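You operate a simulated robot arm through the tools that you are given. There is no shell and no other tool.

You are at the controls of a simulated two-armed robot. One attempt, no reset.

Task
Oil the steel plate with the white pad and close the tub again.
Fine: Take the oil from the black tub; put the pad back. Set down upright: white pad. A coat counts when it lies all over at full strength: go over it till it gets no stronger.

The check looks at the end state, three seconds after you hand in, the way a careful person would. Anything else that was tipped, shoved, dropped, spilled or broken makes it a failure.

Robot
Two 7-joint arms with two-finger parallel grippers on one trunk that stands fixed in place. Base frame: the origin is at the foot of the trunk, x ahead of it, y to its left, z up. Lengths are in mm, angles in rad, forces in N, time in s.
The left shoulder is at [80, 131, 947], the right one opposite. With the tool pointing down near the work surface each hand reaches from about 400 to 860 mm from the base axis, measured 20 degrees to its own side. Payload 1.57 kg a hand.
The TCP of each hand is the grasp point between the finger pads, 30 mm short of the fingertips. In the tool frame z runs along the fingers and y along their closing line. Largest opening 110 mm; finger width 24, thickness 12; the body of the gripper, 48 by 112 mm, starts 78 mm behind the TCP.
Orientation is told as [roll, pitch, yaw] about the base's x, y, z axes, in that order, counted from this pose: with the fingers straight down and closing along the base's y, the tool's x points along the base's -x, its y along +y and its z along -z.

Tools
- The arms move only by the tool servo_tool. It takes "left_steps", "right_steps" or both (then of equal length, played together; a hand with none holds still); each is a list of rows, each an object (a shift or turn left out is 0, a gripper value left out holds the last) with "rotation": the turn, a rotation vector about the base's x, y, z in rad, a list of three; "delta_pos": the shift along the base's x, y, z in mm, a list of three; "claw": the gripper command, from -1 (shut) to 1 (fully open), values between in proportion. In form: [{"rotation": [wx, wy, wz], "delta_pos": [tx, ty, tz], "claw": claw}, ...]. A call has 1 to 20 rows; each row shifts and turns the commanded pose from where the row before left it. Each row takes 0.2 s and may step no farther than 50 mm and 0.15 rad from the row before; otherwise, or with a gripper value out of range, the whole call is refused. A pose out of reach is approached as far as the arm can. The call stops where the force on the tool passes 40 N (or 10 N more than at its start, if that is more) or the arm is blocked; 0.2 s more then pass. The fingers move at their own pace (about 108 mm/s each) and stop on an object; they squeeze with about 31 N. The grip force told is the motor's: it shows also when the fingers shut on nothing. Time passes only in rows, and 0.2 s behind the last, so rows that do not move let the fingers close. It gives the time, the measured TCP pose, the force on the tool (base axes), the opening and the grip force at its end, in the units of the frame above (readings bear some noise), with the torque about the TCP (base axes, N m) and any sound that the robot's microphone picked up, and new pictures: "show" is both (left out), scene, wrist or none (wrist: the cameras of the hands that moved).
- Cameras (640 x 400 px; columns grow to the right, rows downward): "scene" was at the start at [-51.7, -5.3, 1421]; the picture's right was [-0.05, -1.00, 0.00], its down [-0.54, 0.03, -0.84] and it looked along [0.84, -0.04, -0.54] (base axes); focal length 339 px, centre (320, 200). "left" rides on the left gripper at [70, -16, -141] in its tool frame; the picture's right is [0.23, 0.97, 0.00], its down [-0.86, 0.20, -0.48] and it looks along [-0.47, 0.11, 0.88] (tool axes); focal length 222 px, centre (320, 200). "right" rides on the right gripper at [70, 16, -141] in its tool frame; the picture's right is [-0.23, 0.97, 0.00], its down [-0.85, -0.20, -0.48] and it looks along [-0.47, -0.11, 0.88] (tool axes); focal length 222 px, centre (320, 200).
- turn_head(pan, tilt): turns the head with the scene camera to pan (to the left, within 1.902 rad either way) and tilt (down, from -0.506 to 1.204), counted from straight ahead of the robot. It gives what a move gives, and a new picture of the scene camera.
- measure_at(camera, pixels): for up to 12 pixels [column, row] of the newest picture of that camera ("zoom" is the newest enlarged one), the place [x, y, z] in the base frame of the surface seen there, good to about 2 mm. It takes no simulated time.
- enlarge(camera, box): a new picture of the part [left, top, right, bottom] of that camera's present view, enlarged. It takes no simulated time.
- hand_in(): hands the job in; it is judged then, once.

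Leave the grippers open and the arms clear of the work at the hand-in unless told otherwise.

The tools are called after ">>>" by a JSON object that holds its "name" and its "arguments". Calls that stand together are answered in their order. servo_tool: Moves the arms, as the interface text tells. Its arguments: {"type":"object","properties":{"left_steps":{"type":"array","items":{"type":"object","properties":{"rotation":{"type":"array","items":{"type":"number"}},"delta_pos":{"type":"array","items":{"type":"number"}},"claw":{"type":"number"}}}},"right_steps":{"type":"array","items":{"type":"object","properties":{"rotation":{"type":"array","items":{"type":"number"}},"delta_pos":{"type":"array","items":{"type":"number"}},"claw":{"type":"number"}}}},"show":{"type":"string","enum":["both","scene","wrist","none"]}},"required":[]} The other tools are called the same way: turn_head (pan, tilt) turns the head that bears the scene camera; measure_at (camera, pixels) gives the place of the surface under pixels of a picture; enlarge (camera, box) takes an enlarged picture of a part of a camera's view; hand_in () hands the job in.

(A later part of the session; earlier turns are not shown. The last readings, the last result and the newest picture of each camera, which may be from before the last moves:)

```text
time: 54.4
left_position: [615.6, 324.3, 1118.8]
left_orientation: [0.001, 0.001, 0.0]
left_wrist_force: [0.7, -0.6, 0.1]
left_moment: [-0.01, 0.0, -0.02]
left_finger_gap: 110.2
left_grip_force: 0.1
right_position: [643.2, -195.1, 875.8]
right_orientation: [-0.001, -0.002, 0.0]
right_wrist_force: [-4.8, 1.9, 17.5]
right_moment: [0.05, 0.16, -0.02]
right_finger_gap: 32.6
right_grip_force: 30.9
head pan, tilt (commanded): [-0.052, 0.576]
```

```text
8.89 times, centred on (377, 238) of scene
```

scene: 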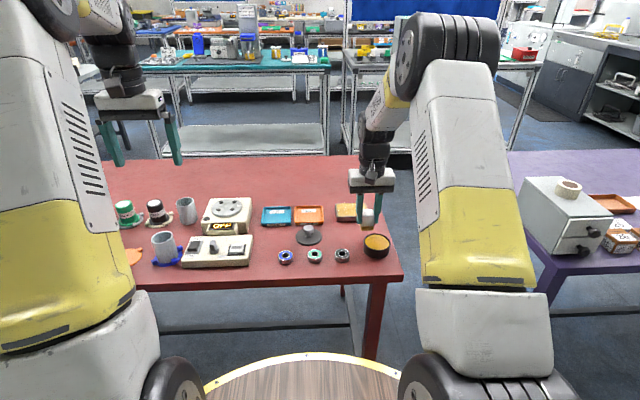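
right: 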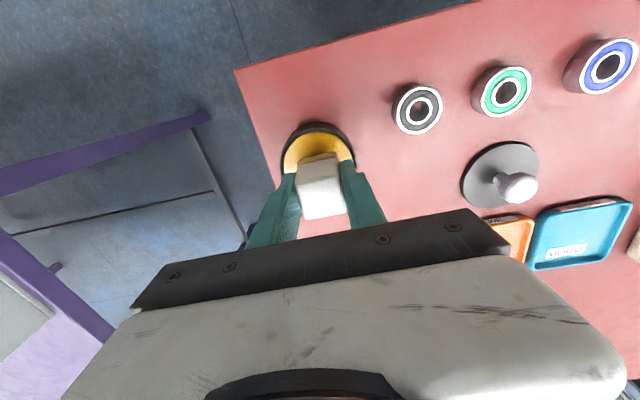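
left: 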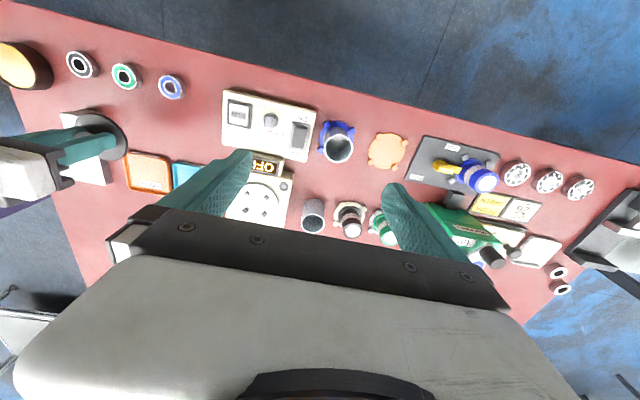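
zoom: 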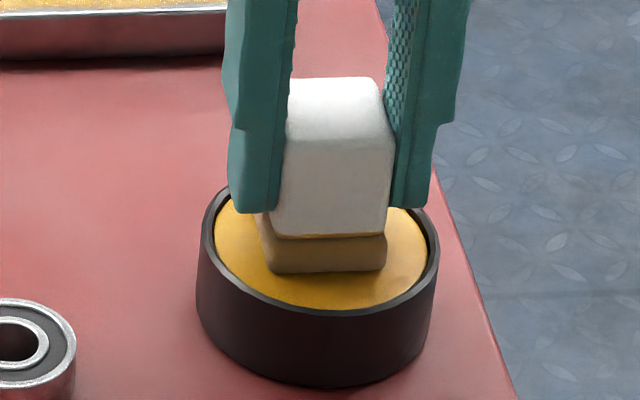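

There is contact at 17 N. I will hold it for a second so the foot soaks, then lift out and compare its colour.

>>> {"name": "servo_tool", "arguments": {"right_steps": [{}, {}, {}, {}], "show": "none"}}

>>> {"name": "servo_tool", "arguments": {"right_steps": [{"delta_pos": [0, 0, 2]}, {"delta_pos": [0, 0, 5]}, {"delta_pos": [0, 0, 10]}, {"delta_pos": [0, 0, 10]}, {}, {}], "show": "none"}}

>>> {"name": "enlarge", "arguments": {"camera": "scene", "box": [330, 195, 418, 260]}}

```text
time: 55.4
left_position: [615.3, 324.7, 1117.9]
left_orientation: [0.001, 0.001, -0.001]
left_wrist_force: [0.0, 0.1, 1.0]
left_moment: [0.01, 0.03, -0.02]
left_finger_gap: 109.7
left_grip_force: 0.1
right_position: [643.5, -193.9, 876.1]
right_orientation: [0.0, -0.002, -0.002]
right_wrist_force: [-1.8, 1.1, 20.5]
right_moment: [-0.02, 0.06, 0.01]
right_finger_gap: 32.8
right_grip_force: 30.6
head pan, tilt (commanded): [-0.052, 0.576]
```

```text
time: 56.8
left_position: [614.6, 323.7, 1118.8]
left_orientation: [0.0, 0.0, 0.0]
left_wrist_force: [0.3, 0.2, -0.2]
left_moment: [-0.02, 0.0, -0.03]
left_finger_gap: 109.9
left_grip_force: 0.1
right_position: [643.6, -191.7, 903.5]
right_orientation: [0.001, 0.0, -0.001]
right_wrist_force: [0.0, -0.3, -0.3]
right_moment: [0.01, 0.02, 0.02]
right_finger_gap: 32.7
right_grip_force: 30.9
head pan, tilt (commanded): [-0.052, 0.576]
```

```text
6.15 times, centred on (374, 228) of scene
```

zoom: 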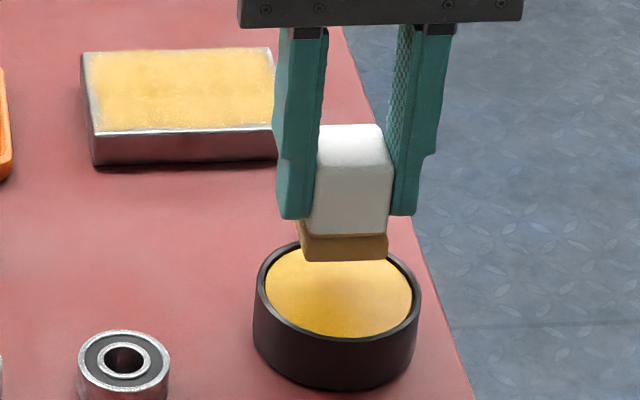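

The pad is recharged to a darker yellow-brown. I will carry it over the middle of the plate, ready to set it down for the tilted regrip.

>>> {"name": "servo_tool", "arguments": {"right_steps": [{"delta_pos": [15, 4, 4]}, {"delta_pos": [28, 8, 0]}, {"delta_pos": [28, 8, 0]}, {"delta_pos": [28, 8, 0]}, {"delta_pos": [28, 8, 0]}, {"delta_pos": [20, 6, 0]}, {"delta_pos": [5, 2, 0]}, {"delta_pos": [0, 0, -12]}, {"delta_pos": [0, 0, -12]}, {"delta_pos": [0, 0, -8]}, {}], "show": "none"}}

>>> {"name": "servo_tool", "arguments": {"right_steps": [{"delta_pos": [0, 0, -1]}, {}], "show": "none"}}

```text
time: 59.2
left_position: [615.6, 324.0, 1117.6]
left_orientation: [0.001, 0.0, 0.001]
left_wrist_force: [0.6, 0.5, -0.3]
left_moment: [0.01, 0.02, -0.02]
left_finger_gap: 110.4
left_grip_force: 0.0
right_position: [794.3, -149.2, 876.3]
right_orientation: [0.001, -0.003, -0.001]
right_wrist_force: [-0.5, 0.0, -0.4]
right_moment: [0.0, -0.02, -0.01]
right_finger_gap: 32.9
right_grip_force: 30.9
head pan, tilt (commanded): [-0.052, 0.576]
```

```text
time: 59.8
left_position: [615.8, 324.0, 1118.2]
left_orientation: [0.0, 0.0, -0.002]
left_wrist_force: [0.1, -0.3, 0.0]
left_moment: [-0.03, 0.0, 0.0]
left_finger_gap: 110.0
left_grip_force: 0.1
right_position: [795.0, -149.8, 872.7]
right_orientation: [0.001, 0.0, -0.001]
right_wrist_force: [-0.6, 0.9, 0.4]
right_moment: [0.01, 0.01, -0.02]
right_finger_gap: 32.6
right_grip_force: 31.2
head pan, tilt (commanded): [-0.052, 0.576]
```

It is near contact. I will step down gently to a light touch.

>>> {"name": "servo_tool", "arguments": {"right_steps": [{"delta_pos": [0, 0, -1.5]}, {}], "show": "none"}}

>>> {"name": "servo_tool", "arguments": {"right_steps": [{"delta_pos": [0, 0, -0.8]}, {}], "show": "none"}}

>>> {"name": "servo_tool", "arguments": {"right_steps": [{"delta_pos": [0, 0, -0.6]}, {}], "show": "none"}}

```text
time: 60.4
left_position: [615.9, 324.1, 1118.3]
left_orientation: [-0.001, 0.0, 0.0]
left_wrist_force: [-0.2, 0.3, 0.3]
left_moment: [0.03, -0.01, -0.05]
left_finger_gap: 109.8
left_grip_force: 0.0
right_position: [794.3, -149.8, 872.8]
right_orientation: [0.0, 0.0, 0.002]
right_wrist_force: [0.3, -0.1, -0.5]
right_moment: [0.02, -0.02, -0.01]
right_finger_gap: 33.3
right_grip_force: 31.5
head pan, tilt (commanded): [-0.052, 0.576]
```

```text
time: 61.0
left_position: [615.3, 325.3, 1118.6]
left_orientation: [0.0, 0.0, 0.001]
left_wrist_force: [-0.3, 0.7, 0.0]
left_moment: [-0.01, -0.02, -0.01]
left_finger_gap: 109.8
left_grip_force: 0.1
right_position: [793.9, -149.6, 870.9]
right_orientation: [-0.001, 0.001, -0.001]
right_wrist_force: [-0.2, -0.7, -0.4]
right_moment: [-0.02, 0.01, -0.02]
right_finger_gap: 32.6
right_grip_force: 31.0
head pan, tilt (commanded): [-0.052, 0.576]
```

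```text
time: 61.6
left_position: [615.5, 324.4, 1118.4]
left_orientation: [0.0, 0.0, 0.0]
left_wrist_force: [0.2, -0.2, -1.2]
left_moment: [0.0, 0.0, 0.01]
left_finger_gap: 109.8
left_grip_force: 0.0
right_position: [795.2, -149.8, 871.0]
right_orientation: [-0.002, 0.001, -0.001]
right_wrist_force: [-0.6, -0.3, -0.1]
right_moment: [0.0, 0.01, 0.0]
right_finger_gap: 32.7
right_grip_force: 30.9
head pan, tilt (commanded): [-0.052, 0.576]
```

>>> {"name": "servo_tool", "arguments": {"right_steps": [{"delta_pos": [0, 0, -0.8]}, {}], "show": "none"}}

>>> {"name": "servo_tool", "arguments": {"right_steps": [{"delta_pos": [0, 0, -0.6]}, {}], "show": "none"}}

>>> {"name": "servo_tool", "arguments": {"right_steps": [{"delta_pos": [0, 0, -0.4]}, {}], "show": "none"}}

```text
time: 62.2
left_position: [616.1, 323.7, 1118.8]
left_orientation: [0.0, -0.001, 0.0]
left_wrist_force: [-0.7, -0.2, -0.1]
left_moment: [0.03, -0.04, -0.02]
left_finger_gap: 109.9
left_grip_force: 0.0
right_position: [793.1, -149.9, 869.6]
right_orientation: [0.0, 0.001, 0.001]
right_wrist_force: [-0.1, 0.2, -0.3]
right_moment: [0.0, 0.01, 0.01]
right_finger_gap: 32.6
right_grip_force: 31.5
head pan, tilt (commanded): [-0.052, 0.576]
```

```text
time: 62.8
left_position: [615.3, 323.8, 1118.6]
left_orientation: [0.0, -0.001, -0.001]
left_wrist_force: [0.0, 0.4, -0.4]
left_moment: [-0.02, -0.03, -0.02]
left_finger_gap: 109.9
left_grip_force: 0.1
right_position: [793.4, -150.2, 870.2]
right_orientation: [0.0, 0.001, 0.0]
right_wrist_force: [0.5, 0.1, -0.2]
right_moment: [0.02, 0.03, 0.01]
right_finger_gap: 32.9
right_grip_force: 30.7
head pan, tilt (commanded): [-0.052, 0.576]
```

```text
time: 63.4
left_position: [615.9, 324.2, 1117.9]
left_orientation: [0.001, 0.0, -0.001]
left_wrist_force: [0.1, 0.2, -0.5]
left_moment: [-0.04, 0.02, 0.02]
left_finger_gap: 109.9
left_grip_force: 0.0
right_position: [793.5, -149.4, 870.0]
right_orientation: [-0.002, 0.0, 0.0]
right_wrist_force: [0.1, 0.0, -1.1]
right_moment: [-0.03, 0.0, -0.01]
right_finger_gap: 32.8
right_grip_force: 30.7
head pan, tilt (commanded): [-0.052, 0.576]
```

>>> {"name": "servo_tool", "arguments": {"right_steps": [{"delta_pos": [0, 0, -0.6]}, {}], "show": "none"}}

>>> {"name": "servo_tool", "arguments": {"right_steps": [{"delta_pos": [0, 0, -0.5]}, {}], "show": "none"}}

>>> {"name": "servo_tool", "arguments": {"right_steps": [{"delta_pos": [0, 0, -0.4]}, {}], "show": "none"}}

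```text
time: 64.0
left_position: [616.0, 324.4, 1119.1]
left_orientation: [0.001, 0.001, 0.0]
left_wrist_force: [-0.2, 0.2, -0.5]
left_moment: [-0.02, -0.03, 0.01]
left_finger_gap: 109.9
left_grip_force: 0.1
right_position: [794.3, -150.1, 868.2]
right_orientation: [0.0, 0.001, 0.0]
right_wrist_force: [0.5, 0.2, 0.0]
right_moment: [0.02, -0.02, 0.01]
right_finger_gap: 32.8
right_grip_force: 31.3
head pan, tilt (commanded): [-0.052, 0.576]
```

```text
time: 64.6
left_position: [615.4, 325.3, 1118.6]
left_orientation: [-0.001, -0.001, 0.001]
left_wrist_force: [0.2, 0.3, -0.5]
left_moment: [-0.04, 0.01, 0.0]
left_finger_gap: 109.9
left_grip_force: 0.0
right_position: [794.9, -150.2, 868.2]
right_orientation: [0.0, -0.003, -0.001]
right_wrist_force: [1.2, -1.0, 2.5]
right_moment: [-0.03, -0.04, 0.02]
right_finger_gap: 33.0
right_grip_force: 31.4
head pan, tilt (commanded): [-0.052, 0.576]
```

```text
time: 65.2
left_position: [614.6, 325.1, 1118.3]
left_orientation: [0.001, 0.0, -0.003]
left_wrist_force: [0.6, -0.1, 0.7]
left_moment: [0.01, -0.02, 0.03]
left_finger_gap: 109.9
left_grip_force: 0.0
right_position: [794.8, -149.9, 867.6]
right_orientation: [0.0, -0.001, 0.0]
right_wrist_force: [-0.2, -2.1, 8.6]
right_moment: [-0.02, -0.07, -0.01]
right_finger_gap: 32.8
right_grip_force: 31.3
head pan, tilt (commanded): [-0.052, 0.576]
```

The pad stands on the plate with about 8 N. I will relax 0.5 mm, open to 60 mm, and check that the pad stands upright on its own.

>>> {"name": "servo_tool", "arguments": {"right_steps": [{"delta_pos": [0, 0, 0.5]}, {"claw": 0.1}, {}, {}], "show": "wrist"}}

>>> {"name": "enlarge", "arguments": {"camera": "scene", "box": [320, 180, 384, 225]}}

```text
time: 66.2
left_position: [615.7, 324.9, 1118.9]
left_orientation: [0.001, 0.0, -0.002]
left_wrist_force: [-0.4, 1.4, -0.1]
left_moment: [0.0, 0.01, -0.01]
left_finger_gap: 109.8
left_grip_force: 0.1
right_position: [794.0, -149.7, 868.1]
right_orientation: [-0.002, 0.0, 0.0]
right_wrist_force: [1.1, 0.2, 0.2]
right_moment: [0.02, -0.01, 0.0]
right_finger_gap: 60.5
right_grip_force: 0.1
head pan, tilt (commanded): [-0.052, 0.576]
```

right: 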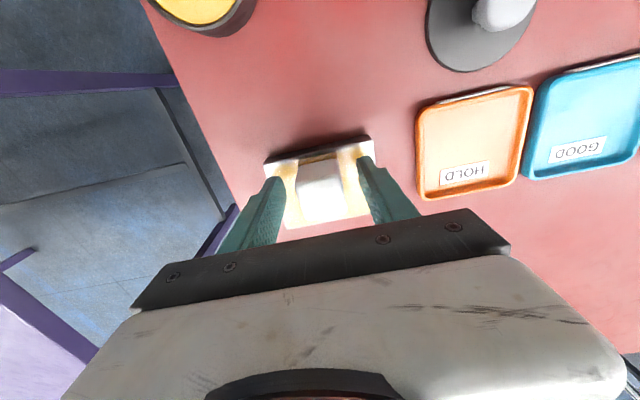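

```text
8.89 times, centred on (352, 202) of scene
```

zoom: 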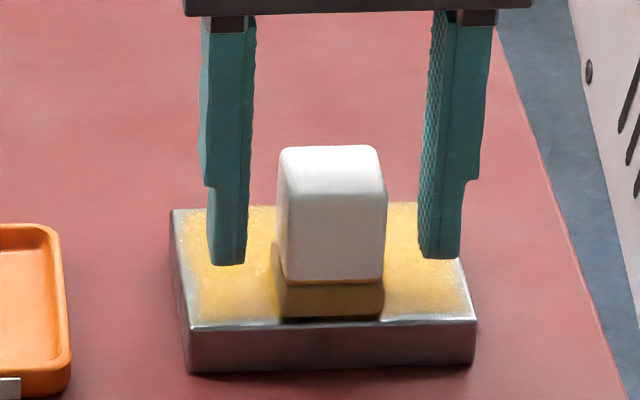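

The pad stands upright by itself on the plate. I will tilt the open hand by −0.2 rad about y, so the fingers lean forward, and check the fit.

>>> {"name": "servo_tool", "arguments": {"right_steps": [{"rotation": [0, -0.05, 0]}, {"rotation": [0, -0.05, 0]}, {"rotation": [0, -0.05, 0]}, {"rotation": [0, -0.05, 0]}, {}, {}], "show": "both"}}

>>> {"name": "enlarge", "arguments": {"camera": "scene", "box": [320, 180, 384, 225]}}

>>> {"name": "measure_at", "arguments": {"camera": "zoom", "pixels": [[290, 152], [375, 150], [383, 200], [283, 200], [283, 270], [381, 270], [285, 300], [380, 300], [330, 152], [330, 240], [330, 300]]}}

```text
time: 67.6
left_position: [615.5, 323.3, 1118.1]
left_orientation: [0.001, 0.001, 0.003]
left_wrist_force: [0.6, 0.5, 1.2]
left_moment: [0.02, -0.04, -0.03]
left_finger_gap: 110.0
left_grip_force: 0.1
right_position: [793.9, -150.5, 868.7]
right_orientation: [0.0, -0.201, 0.001]
right_wrist_force: [0.4, 0.1, 0.3]
right_moment: [0.02, 0.0, -0.03]
right_finger_gap: 60.5
right_grip_force: 0.1
head pan, tilt (commanded): [-0.052, 0.576]
```

scene: 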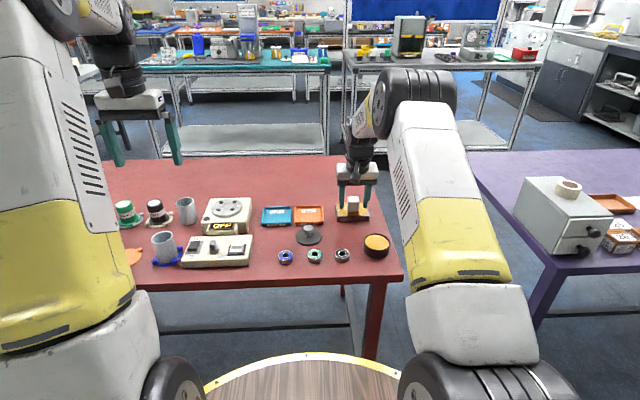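
right: 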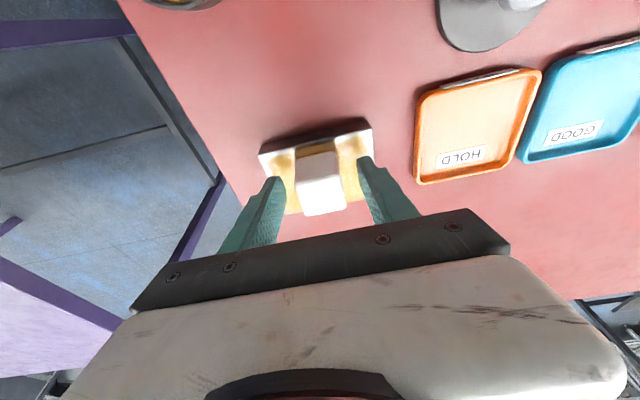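

```text
8.89 times, centred on (352, 202) of scene
```

zoom: 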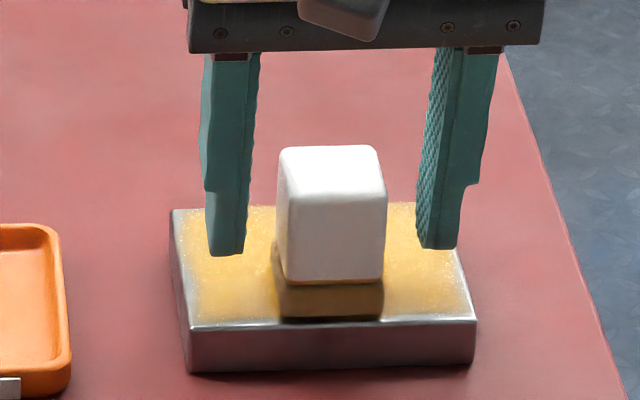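

```text
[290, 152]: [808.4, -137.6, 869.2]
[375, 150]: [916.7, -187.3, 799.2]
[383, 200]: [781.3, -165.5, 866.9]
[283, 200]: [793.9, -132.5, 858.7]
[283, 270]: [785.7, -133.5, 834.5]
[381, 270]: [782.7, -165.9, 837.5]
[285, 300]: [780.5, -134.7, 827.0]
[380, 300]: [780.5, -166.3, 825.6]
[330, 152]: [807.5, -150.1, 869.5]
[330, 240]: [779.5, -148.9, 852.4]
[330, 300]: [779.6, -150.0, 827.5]
```

The pad is upright, centred at (796, −149.5), and the tilted fingers straddle it. I will close the grip.

>>> {"name": "servo_tool", "arguments": {"right_steps": [{"claw": -1}, {}, {}, {}], "show": "none"}}

>>> {"name": "servo_tool", "arguments": {"right_steps": [{"delta_pos": [0, 0, -0.4]}, {}], "show": "none"}}

>>> {"name": "enlarge", "arguments": {"camera": "scene", "box": [320, 180, 384, 225]}}

```text
time: 68.6
left_position: [615.5, 324.9, 1118.3]
left_orientation: [0.001, 0.001, -0.001]
left_wrist_force: [0.4, 0.0, 0.2]
left_moment: [-0.02, -0.03, 0.02]
left_finger_gap: 109.8
left_grip_force: 0.0
right_position: [794.3, -149.8, 867.8]
right_orientation: [-0.002, -0.202, -0.002]
right_wrist_force: [0.2, -0.3, 0.3]
right_moment: [-0.01, 0.03, -0.01]
right_finger_gap: 33.0
right_grip_force: 30.8
head pan, tilt (commanded): [-0.052, 0.576]
```

```text
time: 69.2
left_position: [615.1, 323.4, 1118.5]
left_orientation: [0.001, 0.001, 0.0]
left_wrist_force: [0.2, -0.6, -0.3]
left_moment: [0.0, -0.01, -0.01]
left_finger_gap: 110.1
left_grip_force: 0.1
right_position: [794.7, -150.9, 868.7]
right_orientation: [-0.001, -0.201, 0.001]
right_wrist_force: [-0.8, 1.0, 2.8]
right_moment: [-0.04, 0.05, -0.01]
right_finger_gap: 33.2
right_grip_force: 30.9
head pan, tilt (commanded): [-0.052, 0.576]
```

```text
8.89 times, centred on (352, 202) of scene
```

zoom: 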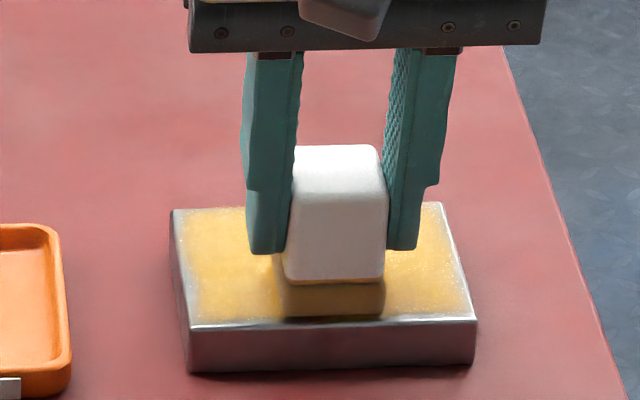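

The grip is solid and contact is light at 2.8 N. I will press slightly more and work towards the far edge, then along it.

>>> {"name": "servo_tool", "arguments": {"right_steps": [{"delta_pos": [7, 0, -0.4]}, {"delta_pos": [8, 0, 0]}, {"delta_pos": [8, 0, 0]}], "show": "none"}}

>>> {"name": "servo_tool", "arguments": {"right_steps": [{"delta_pos": [7, 0, 0]}, {"delta_pos": [7, 0, 0]}, {"delta_pos": [6, 0, 0]}], "show": "none"}}

>>> {"name": "servo_tool", "arguments": {"right_steps": [{"delta_pos": [0, 7, 0]}, {"delta_pos": [0, 7, 0]}], "show": "scene"}}

>>> {"name": "enlarge", "arguments": {"camera": "scene", "box": [320, 180, 384, 225]}}

```text
time: 70.0
left_position: [614.0, 324.5, 1118.2]
left_orientation: [0.0, 0.002, -0.001]
left_wrist_force: [0.3, -0.2, 1.2]
left_moment: [0.01, 0.01, 0.02]
left_finger_gap: 109.8
left_grip_force: 0.1
right_position: [817.4, -150.9, 868.4]
right_orientation: [-0.001, -0.203, -0.001]
right_wrist_force: [-2.7, -0.3, 11.0]
right_moment: [-0.07, 0.15, 0.01]
right_finger_gap: 33.3
right_grip_force: 31.4
head pan, tilt (commanded): [-0.052, 0.576]
```

```text
time: 70.8
left_position: [614.2, 325.0, 1119.7]
left_orientation: [-0.001, -0.002, -0.001]
left_wrist_force: [-0.1, 0.5, -0.3]
left_moment: [-0.01, 0.01, 0.04]
left_finger_gap: 110.1
left_grip_force: 0.0
right_position: [838.6, -150.6, 869.0]
right_orientation: [0.0, -0.203, -0.001]
right_wrist_force: [-3.9, 0.1, 13.8]
right_moment: [-0.02, 0.22, -0.04]
right_finger_gap: 33.2
right_grip_force: 30.9
head pan, tilt (commanded): [-0.052, 0.576]
```

```text
time: 71.4
left_position: [615.6, 324.9, 1119.2]
left_orientation: [-0.002, 0.0, 0.0]
left_wrist_force: [0.4, 1.0, -0.2]
left_moment: [0.01, 0.0, 0.0]
left_finger_gap: 110.0
left_grip_force: 0.1
right_position: [838.9, -138.5, 868.6]
right_orientation: [0.0, -0.202, -0.001]
right_wrist_force: [0.5, -3.7, 12.9]
right_moment: [-0.19, 0.02, 0.01]
right_finger_gap: 33.2
right_grip_force: 31.0
head pan, tilt (commanded): [-0.052, 0.576]
```

scene: 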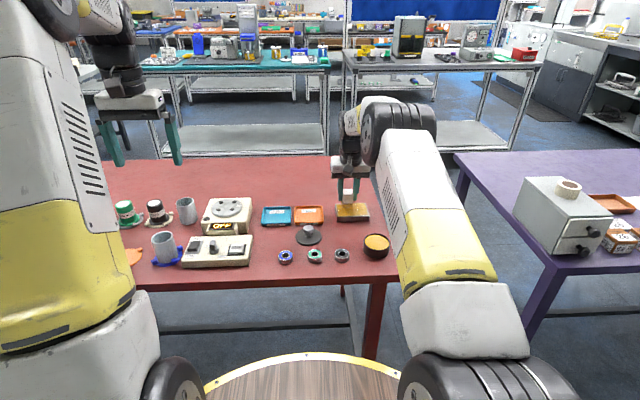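

```text
8.89 times, centred on (352, 202) of scene
```

zoom: 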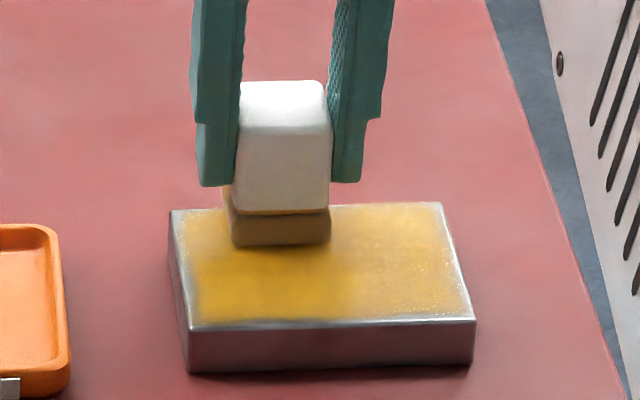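

The far edge is reachable at about 13 N, and the plate has not moved. I will go to the left end at y −109, then all the way right along the far lane.

>>> {"name": "servo_tool", "arguments": {"right_steps": [{"delta_pos": [0, 7, 0]}, {"delta_pos": [0, 7, 0]}, {"delta_pos": [0, 7, 0]}, {"delta_pos": [0, 8, 0]}], "show": "none"}}

>>> {"name": "servo_tool", "arguments": {"right_steps": [{"delta_pos": [0, -8, 0]}, {"delta_pos": [0, -8, 0]}, {"delta_pos": [0, -8, 0]}, {"delta_pos": [0, -8, 0]}, {"delta_pos": [0, -8, 0]}], "show": "none"}}

>>> {"name": "servo_tool", "arguments": {"right_steps": [{"delta_pos": [0, -8, 0]}, {"delta_pos": [0, -8, 0]}, {"delta_pos": [0, -8, 0]}, {"delta_pos": [0, -8, 0]}, {"delta_pos": [0, -8, 0]}, {"delta_pos": [0, -3, 0]}], "show": "scene"}}

>>> {"name": "enlarge", "arguments": {"camera": "scene", "box": [320, 180, 384, 225]}}

```text
time: 72.4
left_position: [615.4, 323.5, 1119.4]
left_orientation: [0.002, 0.0, -0.001]
left_wrist_force: [0.9, 0.6, -0.7]
left_moment: [0.03, -0.01, -0.03]
left_finger_gap: 110.0
left_grip_force: 0.2
right_position: [837.6, -105.0, 867.7]
right_orientation: [0.001, -0.2, 0.0]
right_wrist_force: [-0.7, -3.2, 11.5]
right_moment: [-0.24, 0.01, 0.01]
right_finger_gap: 33.1
right_grip_force: 30.7
head pan, tilt (commanded): [-0.052, 0.576]
```

```text
time: 73.6
left_position: [615.1, 324.7, 1118.9]
left_orientation: [0.0, 0.0, 0.0]
left_wrist_force: [-0.4, -0.8, -0.6]
left_moment: [-0.01, 0.0, 0.02]
left_finger_gap: 110.0
left_grip_force: 0.0
right_position: [837.7, -145.6, 867.7]
right_orientation: [0.001, -0.202, -0.001]
right_wrist_force: [-0.8, 2.1, 8.7]
right_moment: [0.04, -0.02, 0.0]
right_finger_gap: 32.9
right_grip_force: 31.3
head pan, tilt (commanded): [-0.052, 0.576]
```

```text
time: 75.0
left_position: [614.9, 325.2, 1118.6]
left_orientation: [-0.001, 0.0, 0.0]
left_wrist_force: [-0.4, -1.1, -0.4]
left_moment: [-0.01, -0.01, 0.01]
left_finger_gap: 109.9
left_grip_force: 0.1
right_position: [837.8, -189.4, 867.5]
right_orientation: [-0.001, -0.203, 0.001]
right_wrist_force: [0.8, 6.2, 19.1]
right_moment: [0.24, 0.04, -0.02]
right_finger_gap: 32.8
right_grip_force: 30.3
head pan, tilt (commanded): [-0.052, 0.576]
```

scene: 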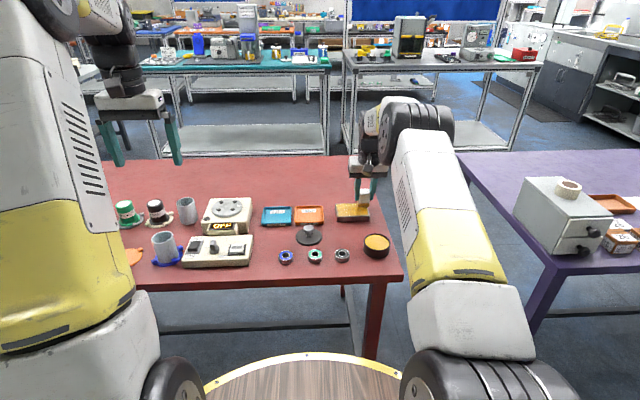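

```text
8.89 times, centred on (352, 202) of scene
```

zoom: 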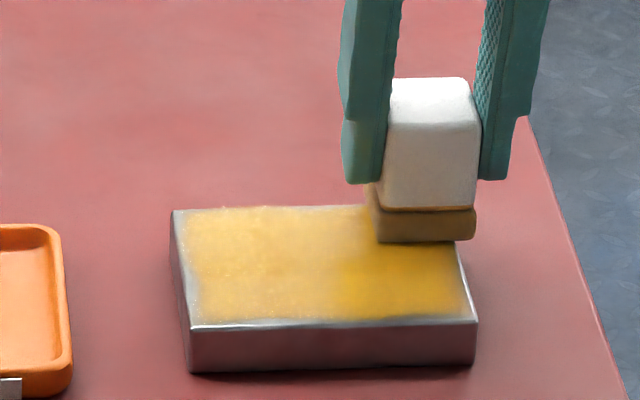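

The far lane is done. I will zoom on the left and far edges to check whether the grey border there is really uncoated.

>>> {"name": "enlarge", "arguments": {"camera": "scene", "box": [334, 200, 362, 220]}}

>>> {"name": "measure_at", "arguments": {"camera": "zoom", "pixels": [[120, 60], [100, 60], [80, 60], [70, 60], [150, 200], [130, 200], [110, 200], [300, 340], [300, 310], [300, 290], [300, 55], [300, 70]]}}

```text
16.00 times, centred on (348, 210) of scene
```

zoom: 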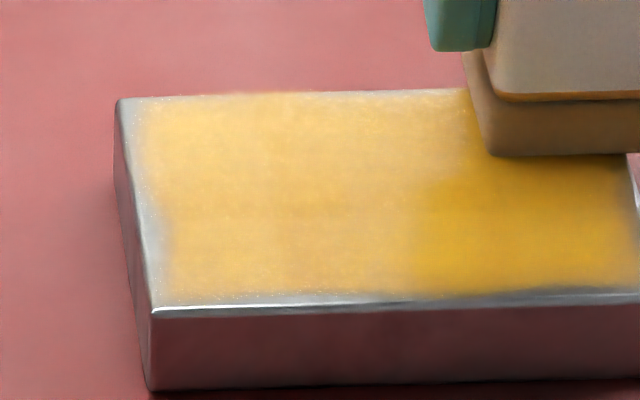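

```text
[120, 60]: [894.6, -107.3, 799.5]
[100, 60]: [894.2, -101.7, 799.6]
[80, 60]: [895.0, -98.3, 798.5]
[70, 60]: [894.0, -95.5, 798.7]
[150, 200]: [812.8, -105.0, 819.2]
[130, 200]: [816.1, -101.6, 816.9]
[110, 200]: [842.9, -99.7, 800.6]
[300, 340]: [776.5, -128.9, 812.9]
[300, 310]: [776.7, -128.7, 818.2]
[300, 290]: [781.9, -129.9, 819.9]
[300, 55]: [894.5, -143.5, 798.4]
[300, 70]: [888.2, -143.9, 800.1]
```

The far-left corner is now coated closer to the edge than the rest of the left side, so deeper overhang helps. I will go around the perimeter with the pad centre about 5 mm inside each edge, starting down the right edge.

>>> {"name": "servo_tool", "arguments": {"right_steps": [{"delta_pos": [0, -5, 0.2]}, {"delta_pos": [-8, 0, 0]}, {"delta_pos": [-8, 0, 0]}, {"delta_pos": [-8, 0, 0]}], "show": "none"}}

>>> {"name": "servo_tool", "arguments": {"right_steps": [{"delta_pos": [-8, 0, 0]}, {"delta_pos": [-8, 0, 0]}, {"delta_pos": [-8, 0, 0]}, {"delta_pos": [-8, 0, 0]}], "show": "none"}}

>>> {"name": "servo_tool", "arguments": {"right_steps": [{"delta_pos": [0, 8, 0]}, {"delta_pos": [0, 8, 0]}, {"delta_pos": [0, 8, 0]}, {"delta_pos": [0, 8, 0]}, {"delta_pos": [0, 8, 0]}], "show": "scene"}}

>>> {"name": "enlarge", "arguments": {"camera": "scene", "box": [320, 180, 384, 225]}}

```text
time: 76.0
left_position: [615.7, 323.3, 1118.1]
left_orientation: [0.0, 0.0, 0.0]
left_wrist_force: [0.2, 0.5, -0.4]
left_moment: [0.01, 0.03, 0.01]
left_finger_gap: 109.9
left_grip_force: 0.0
right_position: [813.2, -195.8, 867.3]
right_orientation: [-0.004, -0.205, 0.001]
right_wrist_force: [3.8, -1.6, 18.5]
right_moment: [0.01, -0.25, -0.04]
right_finger_gap: 33.0
right_grip_force: 30.8
head pan, tilt (commanded): [-0.052, 0.576]
```

```text
time: 77.0
left_position: [614.3, 324.4, 1118.0]
left_orientation: [-0.001, -0.001, 0.0]
left_wrist_force: [-0.3, 1.1, -0.6]
left_moment: [0.0, 0.01, 0.03]
left_finger_gap: 109.8
left_grip_force: 0.1
right_position: [781.4, -195.0, 867.9]
right_orientation: [-0.001, -0.201, 0.001]
right_wrist_force: [2.9, 0.5, 11.5]
right_moment: [0.09, -0.2, -0.02]
right_finger_gap: 33.1
right_grip_force: 30.8
head pan, tilt (commanded): [-0.052, 0.576]
```

```text
time: 78.2
left_position: [615.6, 323.9, 1117.6]
left_orientation: [0.0, 0.0, 0.0]
left_wrist_force: [-1.0, -0.7, 0.3]
left_moment: [0.0, 0.01, 0.05]
left_finger_gap: 110.0
left_grip_force: 0.1
right_position: [781.4, -152.6, 868.1]
right_orientation: [0.001, -0.199, -0.001]
right_wrist_force: [0.2, -0.1, 0.7]
right_moment: [0.01, 0.0, -0.01]
right_finger_gap: 33.2
right_grip_force: 31.1
head pan, tilt (commanded): [-0.052, 0.576]
```

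scene: 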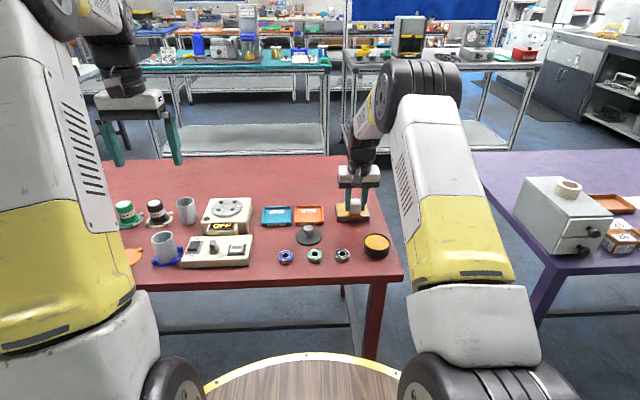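

```text
8.89 times, centred on (352, 202) of scene
```

zoom: 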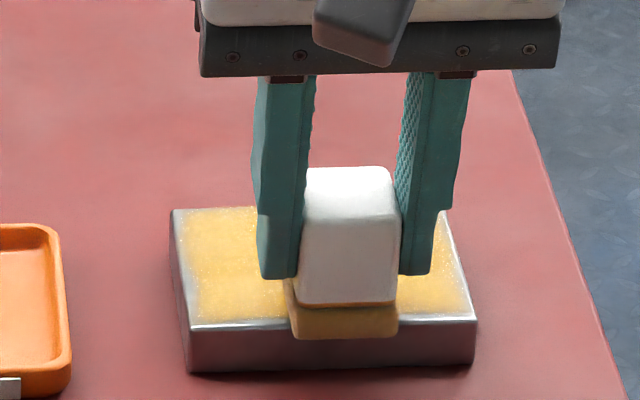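

Contact faded here to 0.7 N. I will lower about 0.6 mm, go back right along the near edge, and then sweep fully left.

>>> {"name": "servo_tool", "arguments": {"right_steps": [{"delta_pos": [0, 0, -0.7]}, {"delta_pos": [0, -8, 0]}, {"delta_pos": [0, -8, 0]}], "show": "none"}}

>>> {"name": "servo_tool", "arguments": {"right_steps": [{"delta_pos": [0, -8, 0]}, {"delta_pos": [0, -8, 0]}, {"delta_pos": [0, -8, 0]}], "show": "none"}}

>>> {"name": "servo_tool", "arguments": {"right_steps": [{"delta_pos": [0, 8, 0]}, {"delta_pos": [0, 8, 0]}, {"delta_pos": [0, 8, 0]}, {"delta_pos": [0, 8, 0]}, {"delta_pos": [0, 8, 0]}], "show": "none"}}

>>> {"name": "servo_tool", "arguments": {"right_steps": [{"delta_pos": [0, 8, 0]}, {"delta_pos": [0, 8, 0]}, {"delta_pos": [0, 8, 0]}, {"delta_pos": [0, 8, 0]}, {"delta_pos": [0, 8, 0]}, {"delta_pos": [0, 8, 0]}], "show": "scene"}}

>>> {"name": "enlarge", "arguments": {"camera": "scene", "box": [320, 180, 384, 225]}}

```text
time: 79.0
left_position: [614.9, 325.5, 1118.6]
left_orientation: [0.001, -0.001, -0.001]
left_wrist_force: [0.2, -0.2, 0.2]
left_moment: [-0.04, -0.02, -0.01]
left_finger_gap: 109.8
left_grip_force: 0.0
right_position: [782.7, -168.5, 868.0]
right_orientation: [0.001, -0.205, -0.001]
right_wrist_force: [0.5, 4.3, 14.1]
right_moment: [0.08, 0.05, -0.01]
right_finger_gap: 32.9
right_grip_force: 30.5
head pan, tilt (commanded): [-0.052, 0.576]
```

```text
time: 79.8
left_position: [615.2, 324.8, 1119.0]
left_orientation: [0.001, 0.0, -0.001]
left_wrist_force: [0.0, 0.7, -0.2]
left_moment: [0.0, 0.0, 0.03]
left_finger_gap: 110.0
left_grip_force: 0.0
right_position: [781.2, -192.7, 868.5]
right_orientation: [0.001, -0.203, 0.002]
right_wrist_force: [1.5, 5.7, 20.2]
right_moment: [0.23, -0.16, 0.0]
right_finger_gap: 33.2
right_grip_force: 31.5
head pan, tilt (commanded): [-0.052, 0.576]
```

```text
time: 81.0
left_position: [615.8, 323.8, 1118.3]
left_orientation: [-0.001, -0.001, 0.0]
left_wrist_force: [0.0, -0.1, -0.1]
left_moment: [0.0, -0.02, -0.01]
left_finger_gap: 110.4
left_grip_force: 0.1
right_position: [781.0, -155.7, 867.4]
right_orientation: [0.001, -0.201, -0.002]
right_wrist_force: [-0.8, -5.1, 18.1]
right_moment: [-0.22, -0.09, -0.01]
right_finger_gap: 33.0
right_grip_force: 31.1
head pan, tilt (commanded): [-0.052, 0.576]
```

```text
time: 82.4
left_position: [615.1, 324.0, 1119.8]
left_orientation: [0.001, 0.0, -0.001]
left_wrist_force: [0.6, 0.1, -0.4]
left_moment: [0.02, -0.01, 0.03]
left_finger_gap: 110.1
left_grip_force: 0.1
right_position: [782.5, -106.1, 866.5]
right_orientation: [0.0, -0.2, 0.001]
right_wrist_force: [-1.5, -2.5, 13.3]
right_moment: [-0.2, -0.03, 0.0]
right_finger_gap: 33.1
right_grip_force: 31.1
head pan, tilt (commanded): [-0.052, 0.576]
```

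scene: 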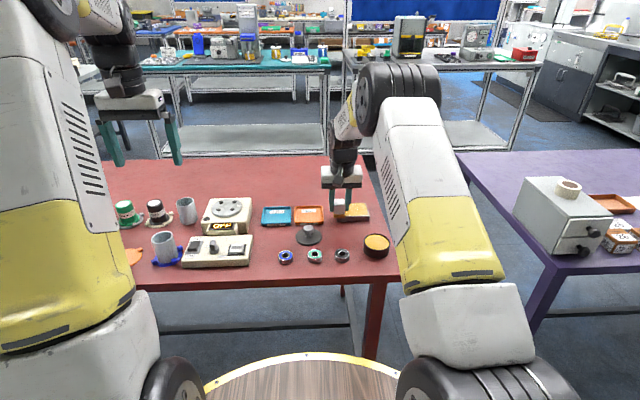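

```text
8.89 times, centred on (352, 202) of scene
```

zoom: 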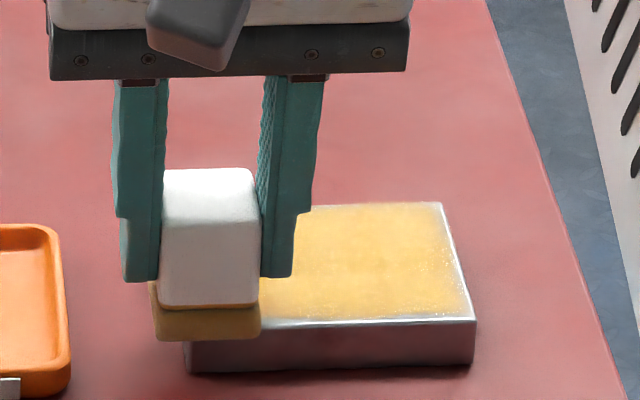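

The near edge is swept at 13–20 N and the plate is still in place. Next is the left edge, moving away from the robot.

>>> {"name": "servo_tool", "arguments": {"right_steps": [{"delta_pos": [8, 0, 0]}, {"delta_pos": [8, 0, 0]}, {"delta_pos": [8, 0, 0]}, {"delta_pos": [8, 0, 0]}], "show": "none"}}

>>> {"name": "servo_tool", "arguments": {"right_steps": [{"delta_pos": [8, 0, 0]}, {"delta_pos": [8, 0, 0]}, {"delta_pos": [8, 0, 0]}], "show": "none"}}

>>> {"name": "servo_tool", "arguments": {"right_steps": [{"delta_pos": [-6, -10, 0]}, {"delta_pos": [-6, -4, 0]}, {"delta_pos": [0, -8, 0]}, {"delta_pos": [0, -8, 0]}, {"delta_pos": [0, -8, 0]}], "show": "scene"}}

>>> {"name": "enlarge", "arguments": {"camera": "scene", "box": [320, 180, 384, 225]}}

```text
time: 83.4
left_position: [615.6, 324.7, 1118.3]
left_orientation: [0.0, 0.0, 0.001]
left_wrist_force: [0.1, -0.2, 0.5]
left_moment: [0.01, 0.02, 0.03]
left_finger_gap: 110.2
left_grip_force: 0.1
right_position: [814.2, -107.1, 866.8]
right_orientation: [0.0, -0.201, 0.0]
right_wrist_force: [-5.8, -0.5, 15.0]
right_moment: [-0.06, 0.3, -0.02]
right_finger_gap: 32.9
right_grip_force: 31.5
head pan, tilt (commanded): [-0.052, 0.576]
```

```text
time: 84.2
left_position: [614.4, 324.0, 1119.0]
left_orientation: [-0.001, 0.0, -0.001]
left_wrist_force: [-0.3, 0.1, -0.7]
left_moment: [0.05, 0.0, 0.02]
left_finger_gap: 110.0
left_grip_force: 0.1
right_position: [839.5, -106.8, 867.7]
right_orientation: [0.0, -0.201, 0.0]
right_wrist_force: [-5.4, 0.2, 14.5]
right_moment: [-0.08, 0.33, -0.05]
right_finger_gap: 33.0
right_grip_force: 30.8
head pan, tilt (commanded): [-0.052, 0.576]
```

```text
time: 85.4
left_position: [616.1, 324.4, 1118.1]
left_orientation: [0.001, 0.0, 0.0]
left_wrist_force: [0.0, 0.3, -0.2]
left_moment: [-0.04, -0.01, -0.03]
left_finger_gap: 109.7
left_grip_force: 0.3
right_position: [824.7, -146.8, 867.2]
right_orientation: [-0.002, -0.199, -0.001]
right_wrist_force: [-0.3, 1.1, 6.3]
right_moment: [0.01, 0.02, 0.03]
right_finger_gap: 33.1
right_grip_force: 31.0
head pan, tilt (commanded): [-0.052, 0.576]
```

scene: 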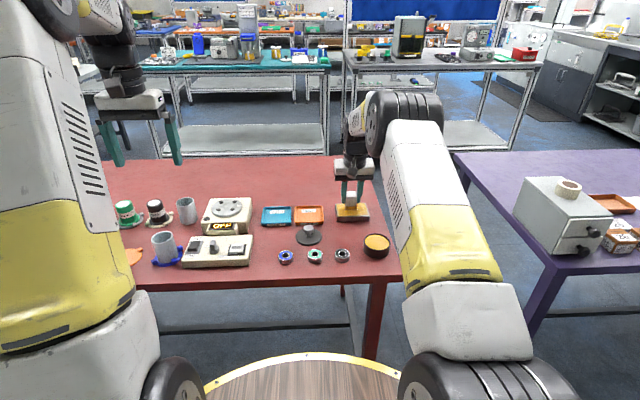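

```text
8.89 times, centred on (352, 202) of scene
```

zoom: 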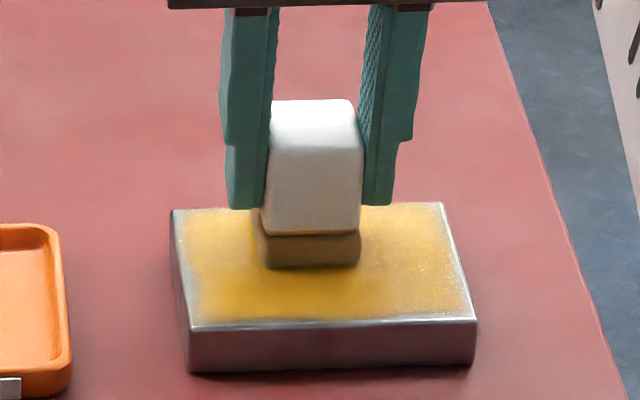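

The pad looks pale again. I will lift off, move back towards the tub, and inspect the plate with nothing in the way.

>>> {"name": "servo_tool", "arguments": {"right_steps": [{"delta_pos": [0, 0, 5]}, {"delta_pos": [0, 0, 15]}, {"delta_pos": [-20, -5, 15]}, {"delta_pos": [-30, -8, 0]}, {"delta_pos": [-35, -9, 0]}, {"delta_pos": [-35, -9, 0]}, {"delta_pos": [-35, -9, 0]}, {"delta_pos": [-27, -8, 0]}, {}, {}], "show": "both"}}

>>> {"name": "enlarge", "arguments": {"camera": "scene", "box": [333, 198, 373, 223]}}

>>> {"name": "enlarge", "arguments": {"camera": "scene", "box": [340, 205, 412, 258]}}

```text
time: 87.6
left_position: [615.8, 325.2, 1118.9]
left_orientation: [-0.002, -0.001, 0.0]
left_wrist_force: [-0.6, -0.2, -0.5]
left_moment: [0.05, 0.01, 0.0]
left_finger_gap: 109.8
left_grip_force: 0.1
right_position: [641.3, -192.9, 901.8]
right_orientation: [0.001, -0.2, -0.001]
right_wrist_force: [-0.2, 0.9, -1.1]
right_moment: [0.04, -0.02, -0.03]
right_finger_gap: 33.1
right_grip_force: 30.7
head pan, tilt (commanded): [-0.052, 0.576]
```

scene: 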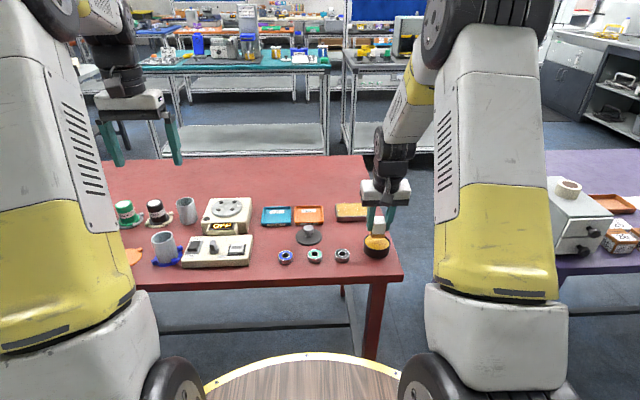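
right: 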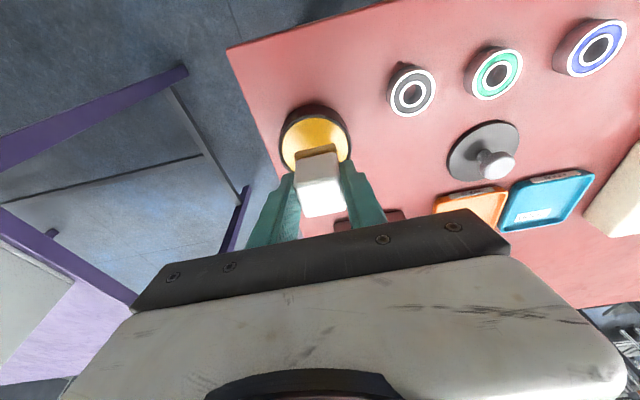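

```text
16.00 times, centred on (353, 210) of scene
```

zoom: 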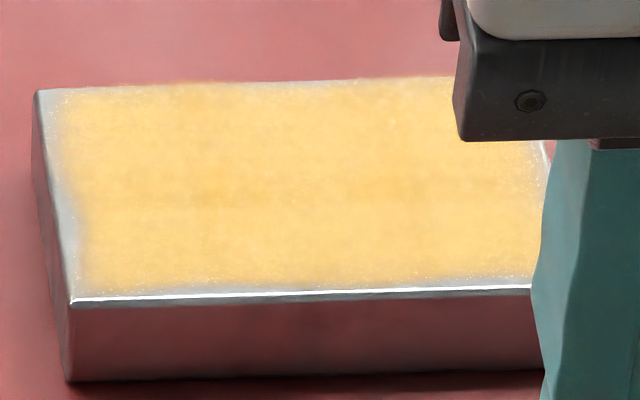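

```text
7.55 times, centred on (376, 232) of scene
```

zoom: 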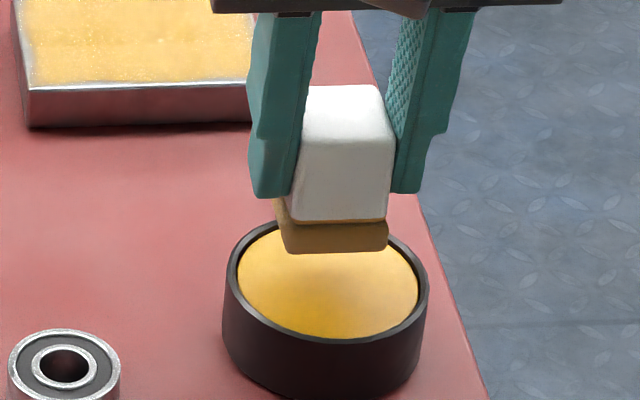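

The coat is fairly even, though there is still a faint border, widest at the left-middle. The tub and surroundings are unchanged. I will recharge the pad and go over everything again.

>>> {"name": "servo_tool", "arguments": {"right_steps": [{"delta_pos": [0, -1.5, -8]}, {"delta_pos": [0, 0, -8]}, {"delta_pos": [0, 0, -6]}, {"delta_pos": [0, 0, -2]}, {}], "show": "none"}}

>>> {"name": "servo_tool", "arguments": {"right_steps": [{"delta_pos": [0, 0, -1]}, {}], "show": "none"}}

>>> {"name": "servo_tool", "arguments": {"right_steps": [{"delta_pos": [0, 0, -0.8]}, {}], "show": "none"}}

```text
time: 88.8
left_position: [615.8, 324.2, 1117.9]
left_orientation: [0.0, 0.0, -0.001]
left_wrist_force: [0.0, -0.3, -0.4]
left_moment: [0.0, 0.0, 0.04]
left_finger_gap: 110.0
left_grip_force: 0.0
right_position: [644.2, -193.6, 878.7]
right_orientation: [0.0, -0.201, 0.0]
right_wrist_force: [-0.8, 0.3, -0.3]
right_moment: [-0.01, 0.02, 0.01]
right_finger_gap: 33.2
right_grip_force: 31.2
head pan, tilt (commanded): [-0.052, 0.576]
```

```text
time: 89.4
left_position: [615.5, 323.1, 1118.7]
left_orientation: [0.0, 0.001, 0.0]
left_wrist_force: [0.3, 0.3, -0.1]
left_moment: [0.0, 0.02, -0.04]
left_finger_gap: 110.1
left_grip_force: 0.0
right_position: [645.1, -194.1, 876.6]
right_orientation: [0.0, -0.202, 0.0]
right_wrist_force: [0.2, 0.7, -0.2]
right_moment: [0.03, 0.02, -0.02]
right_finger_gap: 33.4
right_grip_force: 31.4
head pan, tilt (commanded): [-0.052, 0.576]
```

```text
time: 90.0
left_position: [614.8, 324.6, 1119.0]
left_orientation: [-0.001, 0.0, 0.0]
left_wrist_force: [0.1, 0.8, -0.2]
left_moment: [0.01, 0.0, -0.01]
left_finger_gap: 110.0
left_grip_force: 0.1
right_position: [644.3, -193.3, 875.7]
right_orientation: [-0.002, -0.2, 0.0]
right_wrist_force: [-1.1, -0.9, 3.6]
right_moment: [-0.06, 0.05, -0.02]
right_finger_gap: 33.4
right_grip_force: 31.3
head pan, tilt (commanded): [-0.052, 0.576]
```

Contact begins at 3.6 N. I will press a little more and hold to soak, then lift.

>>> {"name": "servo_tool", "arguments": {"right_steps": [{"delta_pos": [0, 0, -0.6]}, {}, {}, {}, {}], "show": "none"}}

>>> {"name": "servo_tool", "arguments": {"right_steps": [{"delta_pos": [0, 0, 2]}, {"delta_pos": [0, 0, 6]}, {"delta_pos": [0, 0, 10]}, {"delta_pos": [0, 0, 12]}, {}], "show": "none"}}

>>> {"name": "enlarge", "arguments": {"camera": "scene", "box": [340, 205, 412, 258]}}

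```text
time: 91.2
left_position: [615.3, 323.8, 1119.1]
left_orientation: [0.001, -0.001, 0.001]
left_wrist_force: [-0.4, 0.5, -1.1]
left_moment: [0.01, 0.0, -0.03]
left_finger_gap: 110.1
left_grip_force: 0.2
right_position: [645.2, -194.0, 875.9]
right_orientation: [0.0, -0.204, 0.001]
right_wrist_force: [-1.2, -1.9, 15.7]
right_moment: [-0.1, 0.17, -0.01]
right_finger_gap: 33.5
right_grip_force: 30.8
head pan, tilt (commanded): [-0.052, 0.576]
```

```text
time: 92.4
left_position: [615.5, 324.9, 1119.0]
left_orientation: [-0.001, 0.0, 0.001]
left_wrist_force: [-0.3, 0.5, 0.7]
left_moment: [0.02, 0.0, -0.02]
left_finger_gap: 109.9
left_grip_force: 0.0
right_position: [645.7, -193.4, 904.2]
right_orientation: [0.001, -0.2, -0.001]
right_wrist_force: [-0.4, -0.2, 0.0]
right_moment: [0.01, -0.02, -0.01]
right_finger_gap: 33.0
right_grip_force: 30.8
head pan, tilt (commanded): [-0.052, 0.576]
```

```text
7.55 times, centred on (376, 232) of scene
```

zoom: 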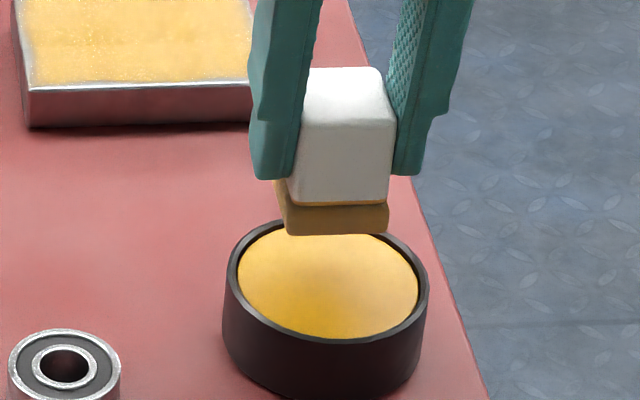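

The foot is charged again. I will go to the near-right corner of the plate and lower to a light touch there.

>>> {"name": "servo_tool", "arguments": {"right_steps": [{"delta_pos": [15, 0, 2]}, {"delta_pos": [30, 0, 0]}, {"delta_pos": [30, 0, 0]}, {"delta_pos": [30, 0, 0]}, {"delta_pos": [25, 0, 0]}, {"delta_pos": [7, 0, 0]}, {"delta_pos": [0, 0, -15]}, {"delta_pos": [0, 0, -12]}, {"delta_pos": [0, 0, -6]}, {}], "show": "none"}}

>>> {"name": "servo_tool", "arguments": {"right_steps": [{"delta_pos": [0, 0, -1.5]}, {}], "show": "none"}}

>>> {"name": "servo_tool", "arguments": {"right_steps": [{"delta_pos": [0, 0, -1]}, {}], "show": "none"}}

```text
time: 94.6
left_position: [615.1, 324.1, 1119.0]
left_orientation: [0.0, 0.001, -0.001]
left_wrist_force: [0.7, 0.3, 0.2]
left_moment: [-0.01, -0.01, -0.05]
left_finger_gap: 110.0
left_grip_force: 0.0
right_position: [779.4, -194.2, 874.6]
right_orientation: [-0.002, -0.201, 0.0]
right_wrist_force: [0.9, 0.4, -0.1]
right_moment: [0.0, 0.01, 0.01]
right_finger_gap: 33.2
right_grip_force: 30.8
head pan, tilt (commanded): [-0.052, 0.576]
```

```text
time: 95.2
left_position: [616.0, 323.9, 1118.7]
left_orientation: [0.0, 0.0, 0.0]
left_wrist_force: [0.6, -0.2, -0.1]
left_moment: [-0.03, 0.01, -0.01]
left_finger_gap: 110.1
left_grip_force: 0.0
right_position: [779.7, -195.1, 872.8]
right_orientation: [0.0, -0.201, 0.001]
right_wrist_force: [0.4, 0.9, -1.3]
right_moment: [-0.04, -0.03, 0.0]
right_finger_gap: 33.4
right_grip_force: 30.7
head pan, tilt (commanded): [-0.052, 0.576]
```

```text
time: 95.8
left_position: [616.4, 324.3, 1117.9]
left_orientation: [0.0, -0.001, 0.0]
left_wrist_force: [0.8, 0.9, 0.7]
left_moment: [0.0, 0.01, 0.01]
left_finger_gap: 109.9
left_grip_force: 0.1
right_position: [780.5, -194.9, 873.2]
right_orientation: [-0.002, -0.2, 0.0]
right_wrist_force: [0.6, 0.0, -1.4]
right_moment: [-0.02, -0.01, 0.03]
right_finger_gap: 33.1
right_grip_force: 30.1
head pan, tilt (commanded): [-0.052, 0.576]
```

There is still about 4 mm to go. I will step down and move 2 mm further onto the plate.

>>> {"name": "servo_tool", "arguments": {"right_steps": [{"delta_pos": [2, 0, -2]}, {"delta_pos": [0, 0, -1]}, {}], "show": "none"}}

>>> {"name": "servo_tool", "arguments": {"right_steps": [{"delta_pos": [0, 0, -0.8]}, {}], "show": "none"}}

>>> {"name": "servo_tool", "arguments": {"right_steps": [{"delta_pos": [0, 0, -0.7]}, {}], "show": "none"}}

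```text
time: 96.6
left_position: [615.5, 324.4, 1118.5]
left_orientation: [0.0, -0.001, 0.0]
left_wrist_force: [-0.6, 0.0, 0.3]
left_moment: [-0.03, 0.02, 0.01]
left_finger_gap: 110.1
left_grip_force: 0.2
right_position: [783.3, -194.3, 870.2]
right_orientation: [0.001, -0.201, -0.002]
right_wrist_force: [0.3, 0.5, -0.8]
right_moment: [0.02, -0.04, -0.03]
right_finger_gap: 33.0
right_grip_force: 31.0
head pan, tilt (commanded): [-0.052, 0.576]
```

```text
time: 97.2
left_position: [614.9, 324.3, 1119.0]
left_orientation: [0.001, -0.001, -0.002]
left_wrist_force: [-0.1, 0.0, -0.1]
left_moment: [0.0, -0.03, -0.03]
left_finger_gap: 109.8
left_grip_force: 0.1
right_position: [784.1, -193.6, 869.1]
right_orientation: [0.001, -0.201, 0.0]
right_wrist_force: [-0.1, -0.5, -0.7]
right_moment: [0.0, -0.01, -0.02]
right_finger_gap: 33.3
right_grip_force: 31.1
head pan, tilt (commanded): [-0.052, 0.576]
```

```text
time: 97.8
left_position: [615.8, 323.6, 1119.5]
left_orientation: [-0.001, 0.001, 0.001]
left_wrist_force: [-0.3, 0.3, -0.5]
left_moment: [0.02, -0.03, -0.01]
left_finger_gap: 110.1
left_grip_force: 0.1
right_position: [783.3, -193.9, 867.3]
right_orientation: [0.001, -0.202, 0.0]
right_wrist_force: [-0.1, -0.3, -0.8]
right_moment: [-0.01, 0.0, -0.01]
right_finger_gap: 32.8
right_grip_force: 30.7
head pan, tilt (commanded): [-0.052, 0.576]
```

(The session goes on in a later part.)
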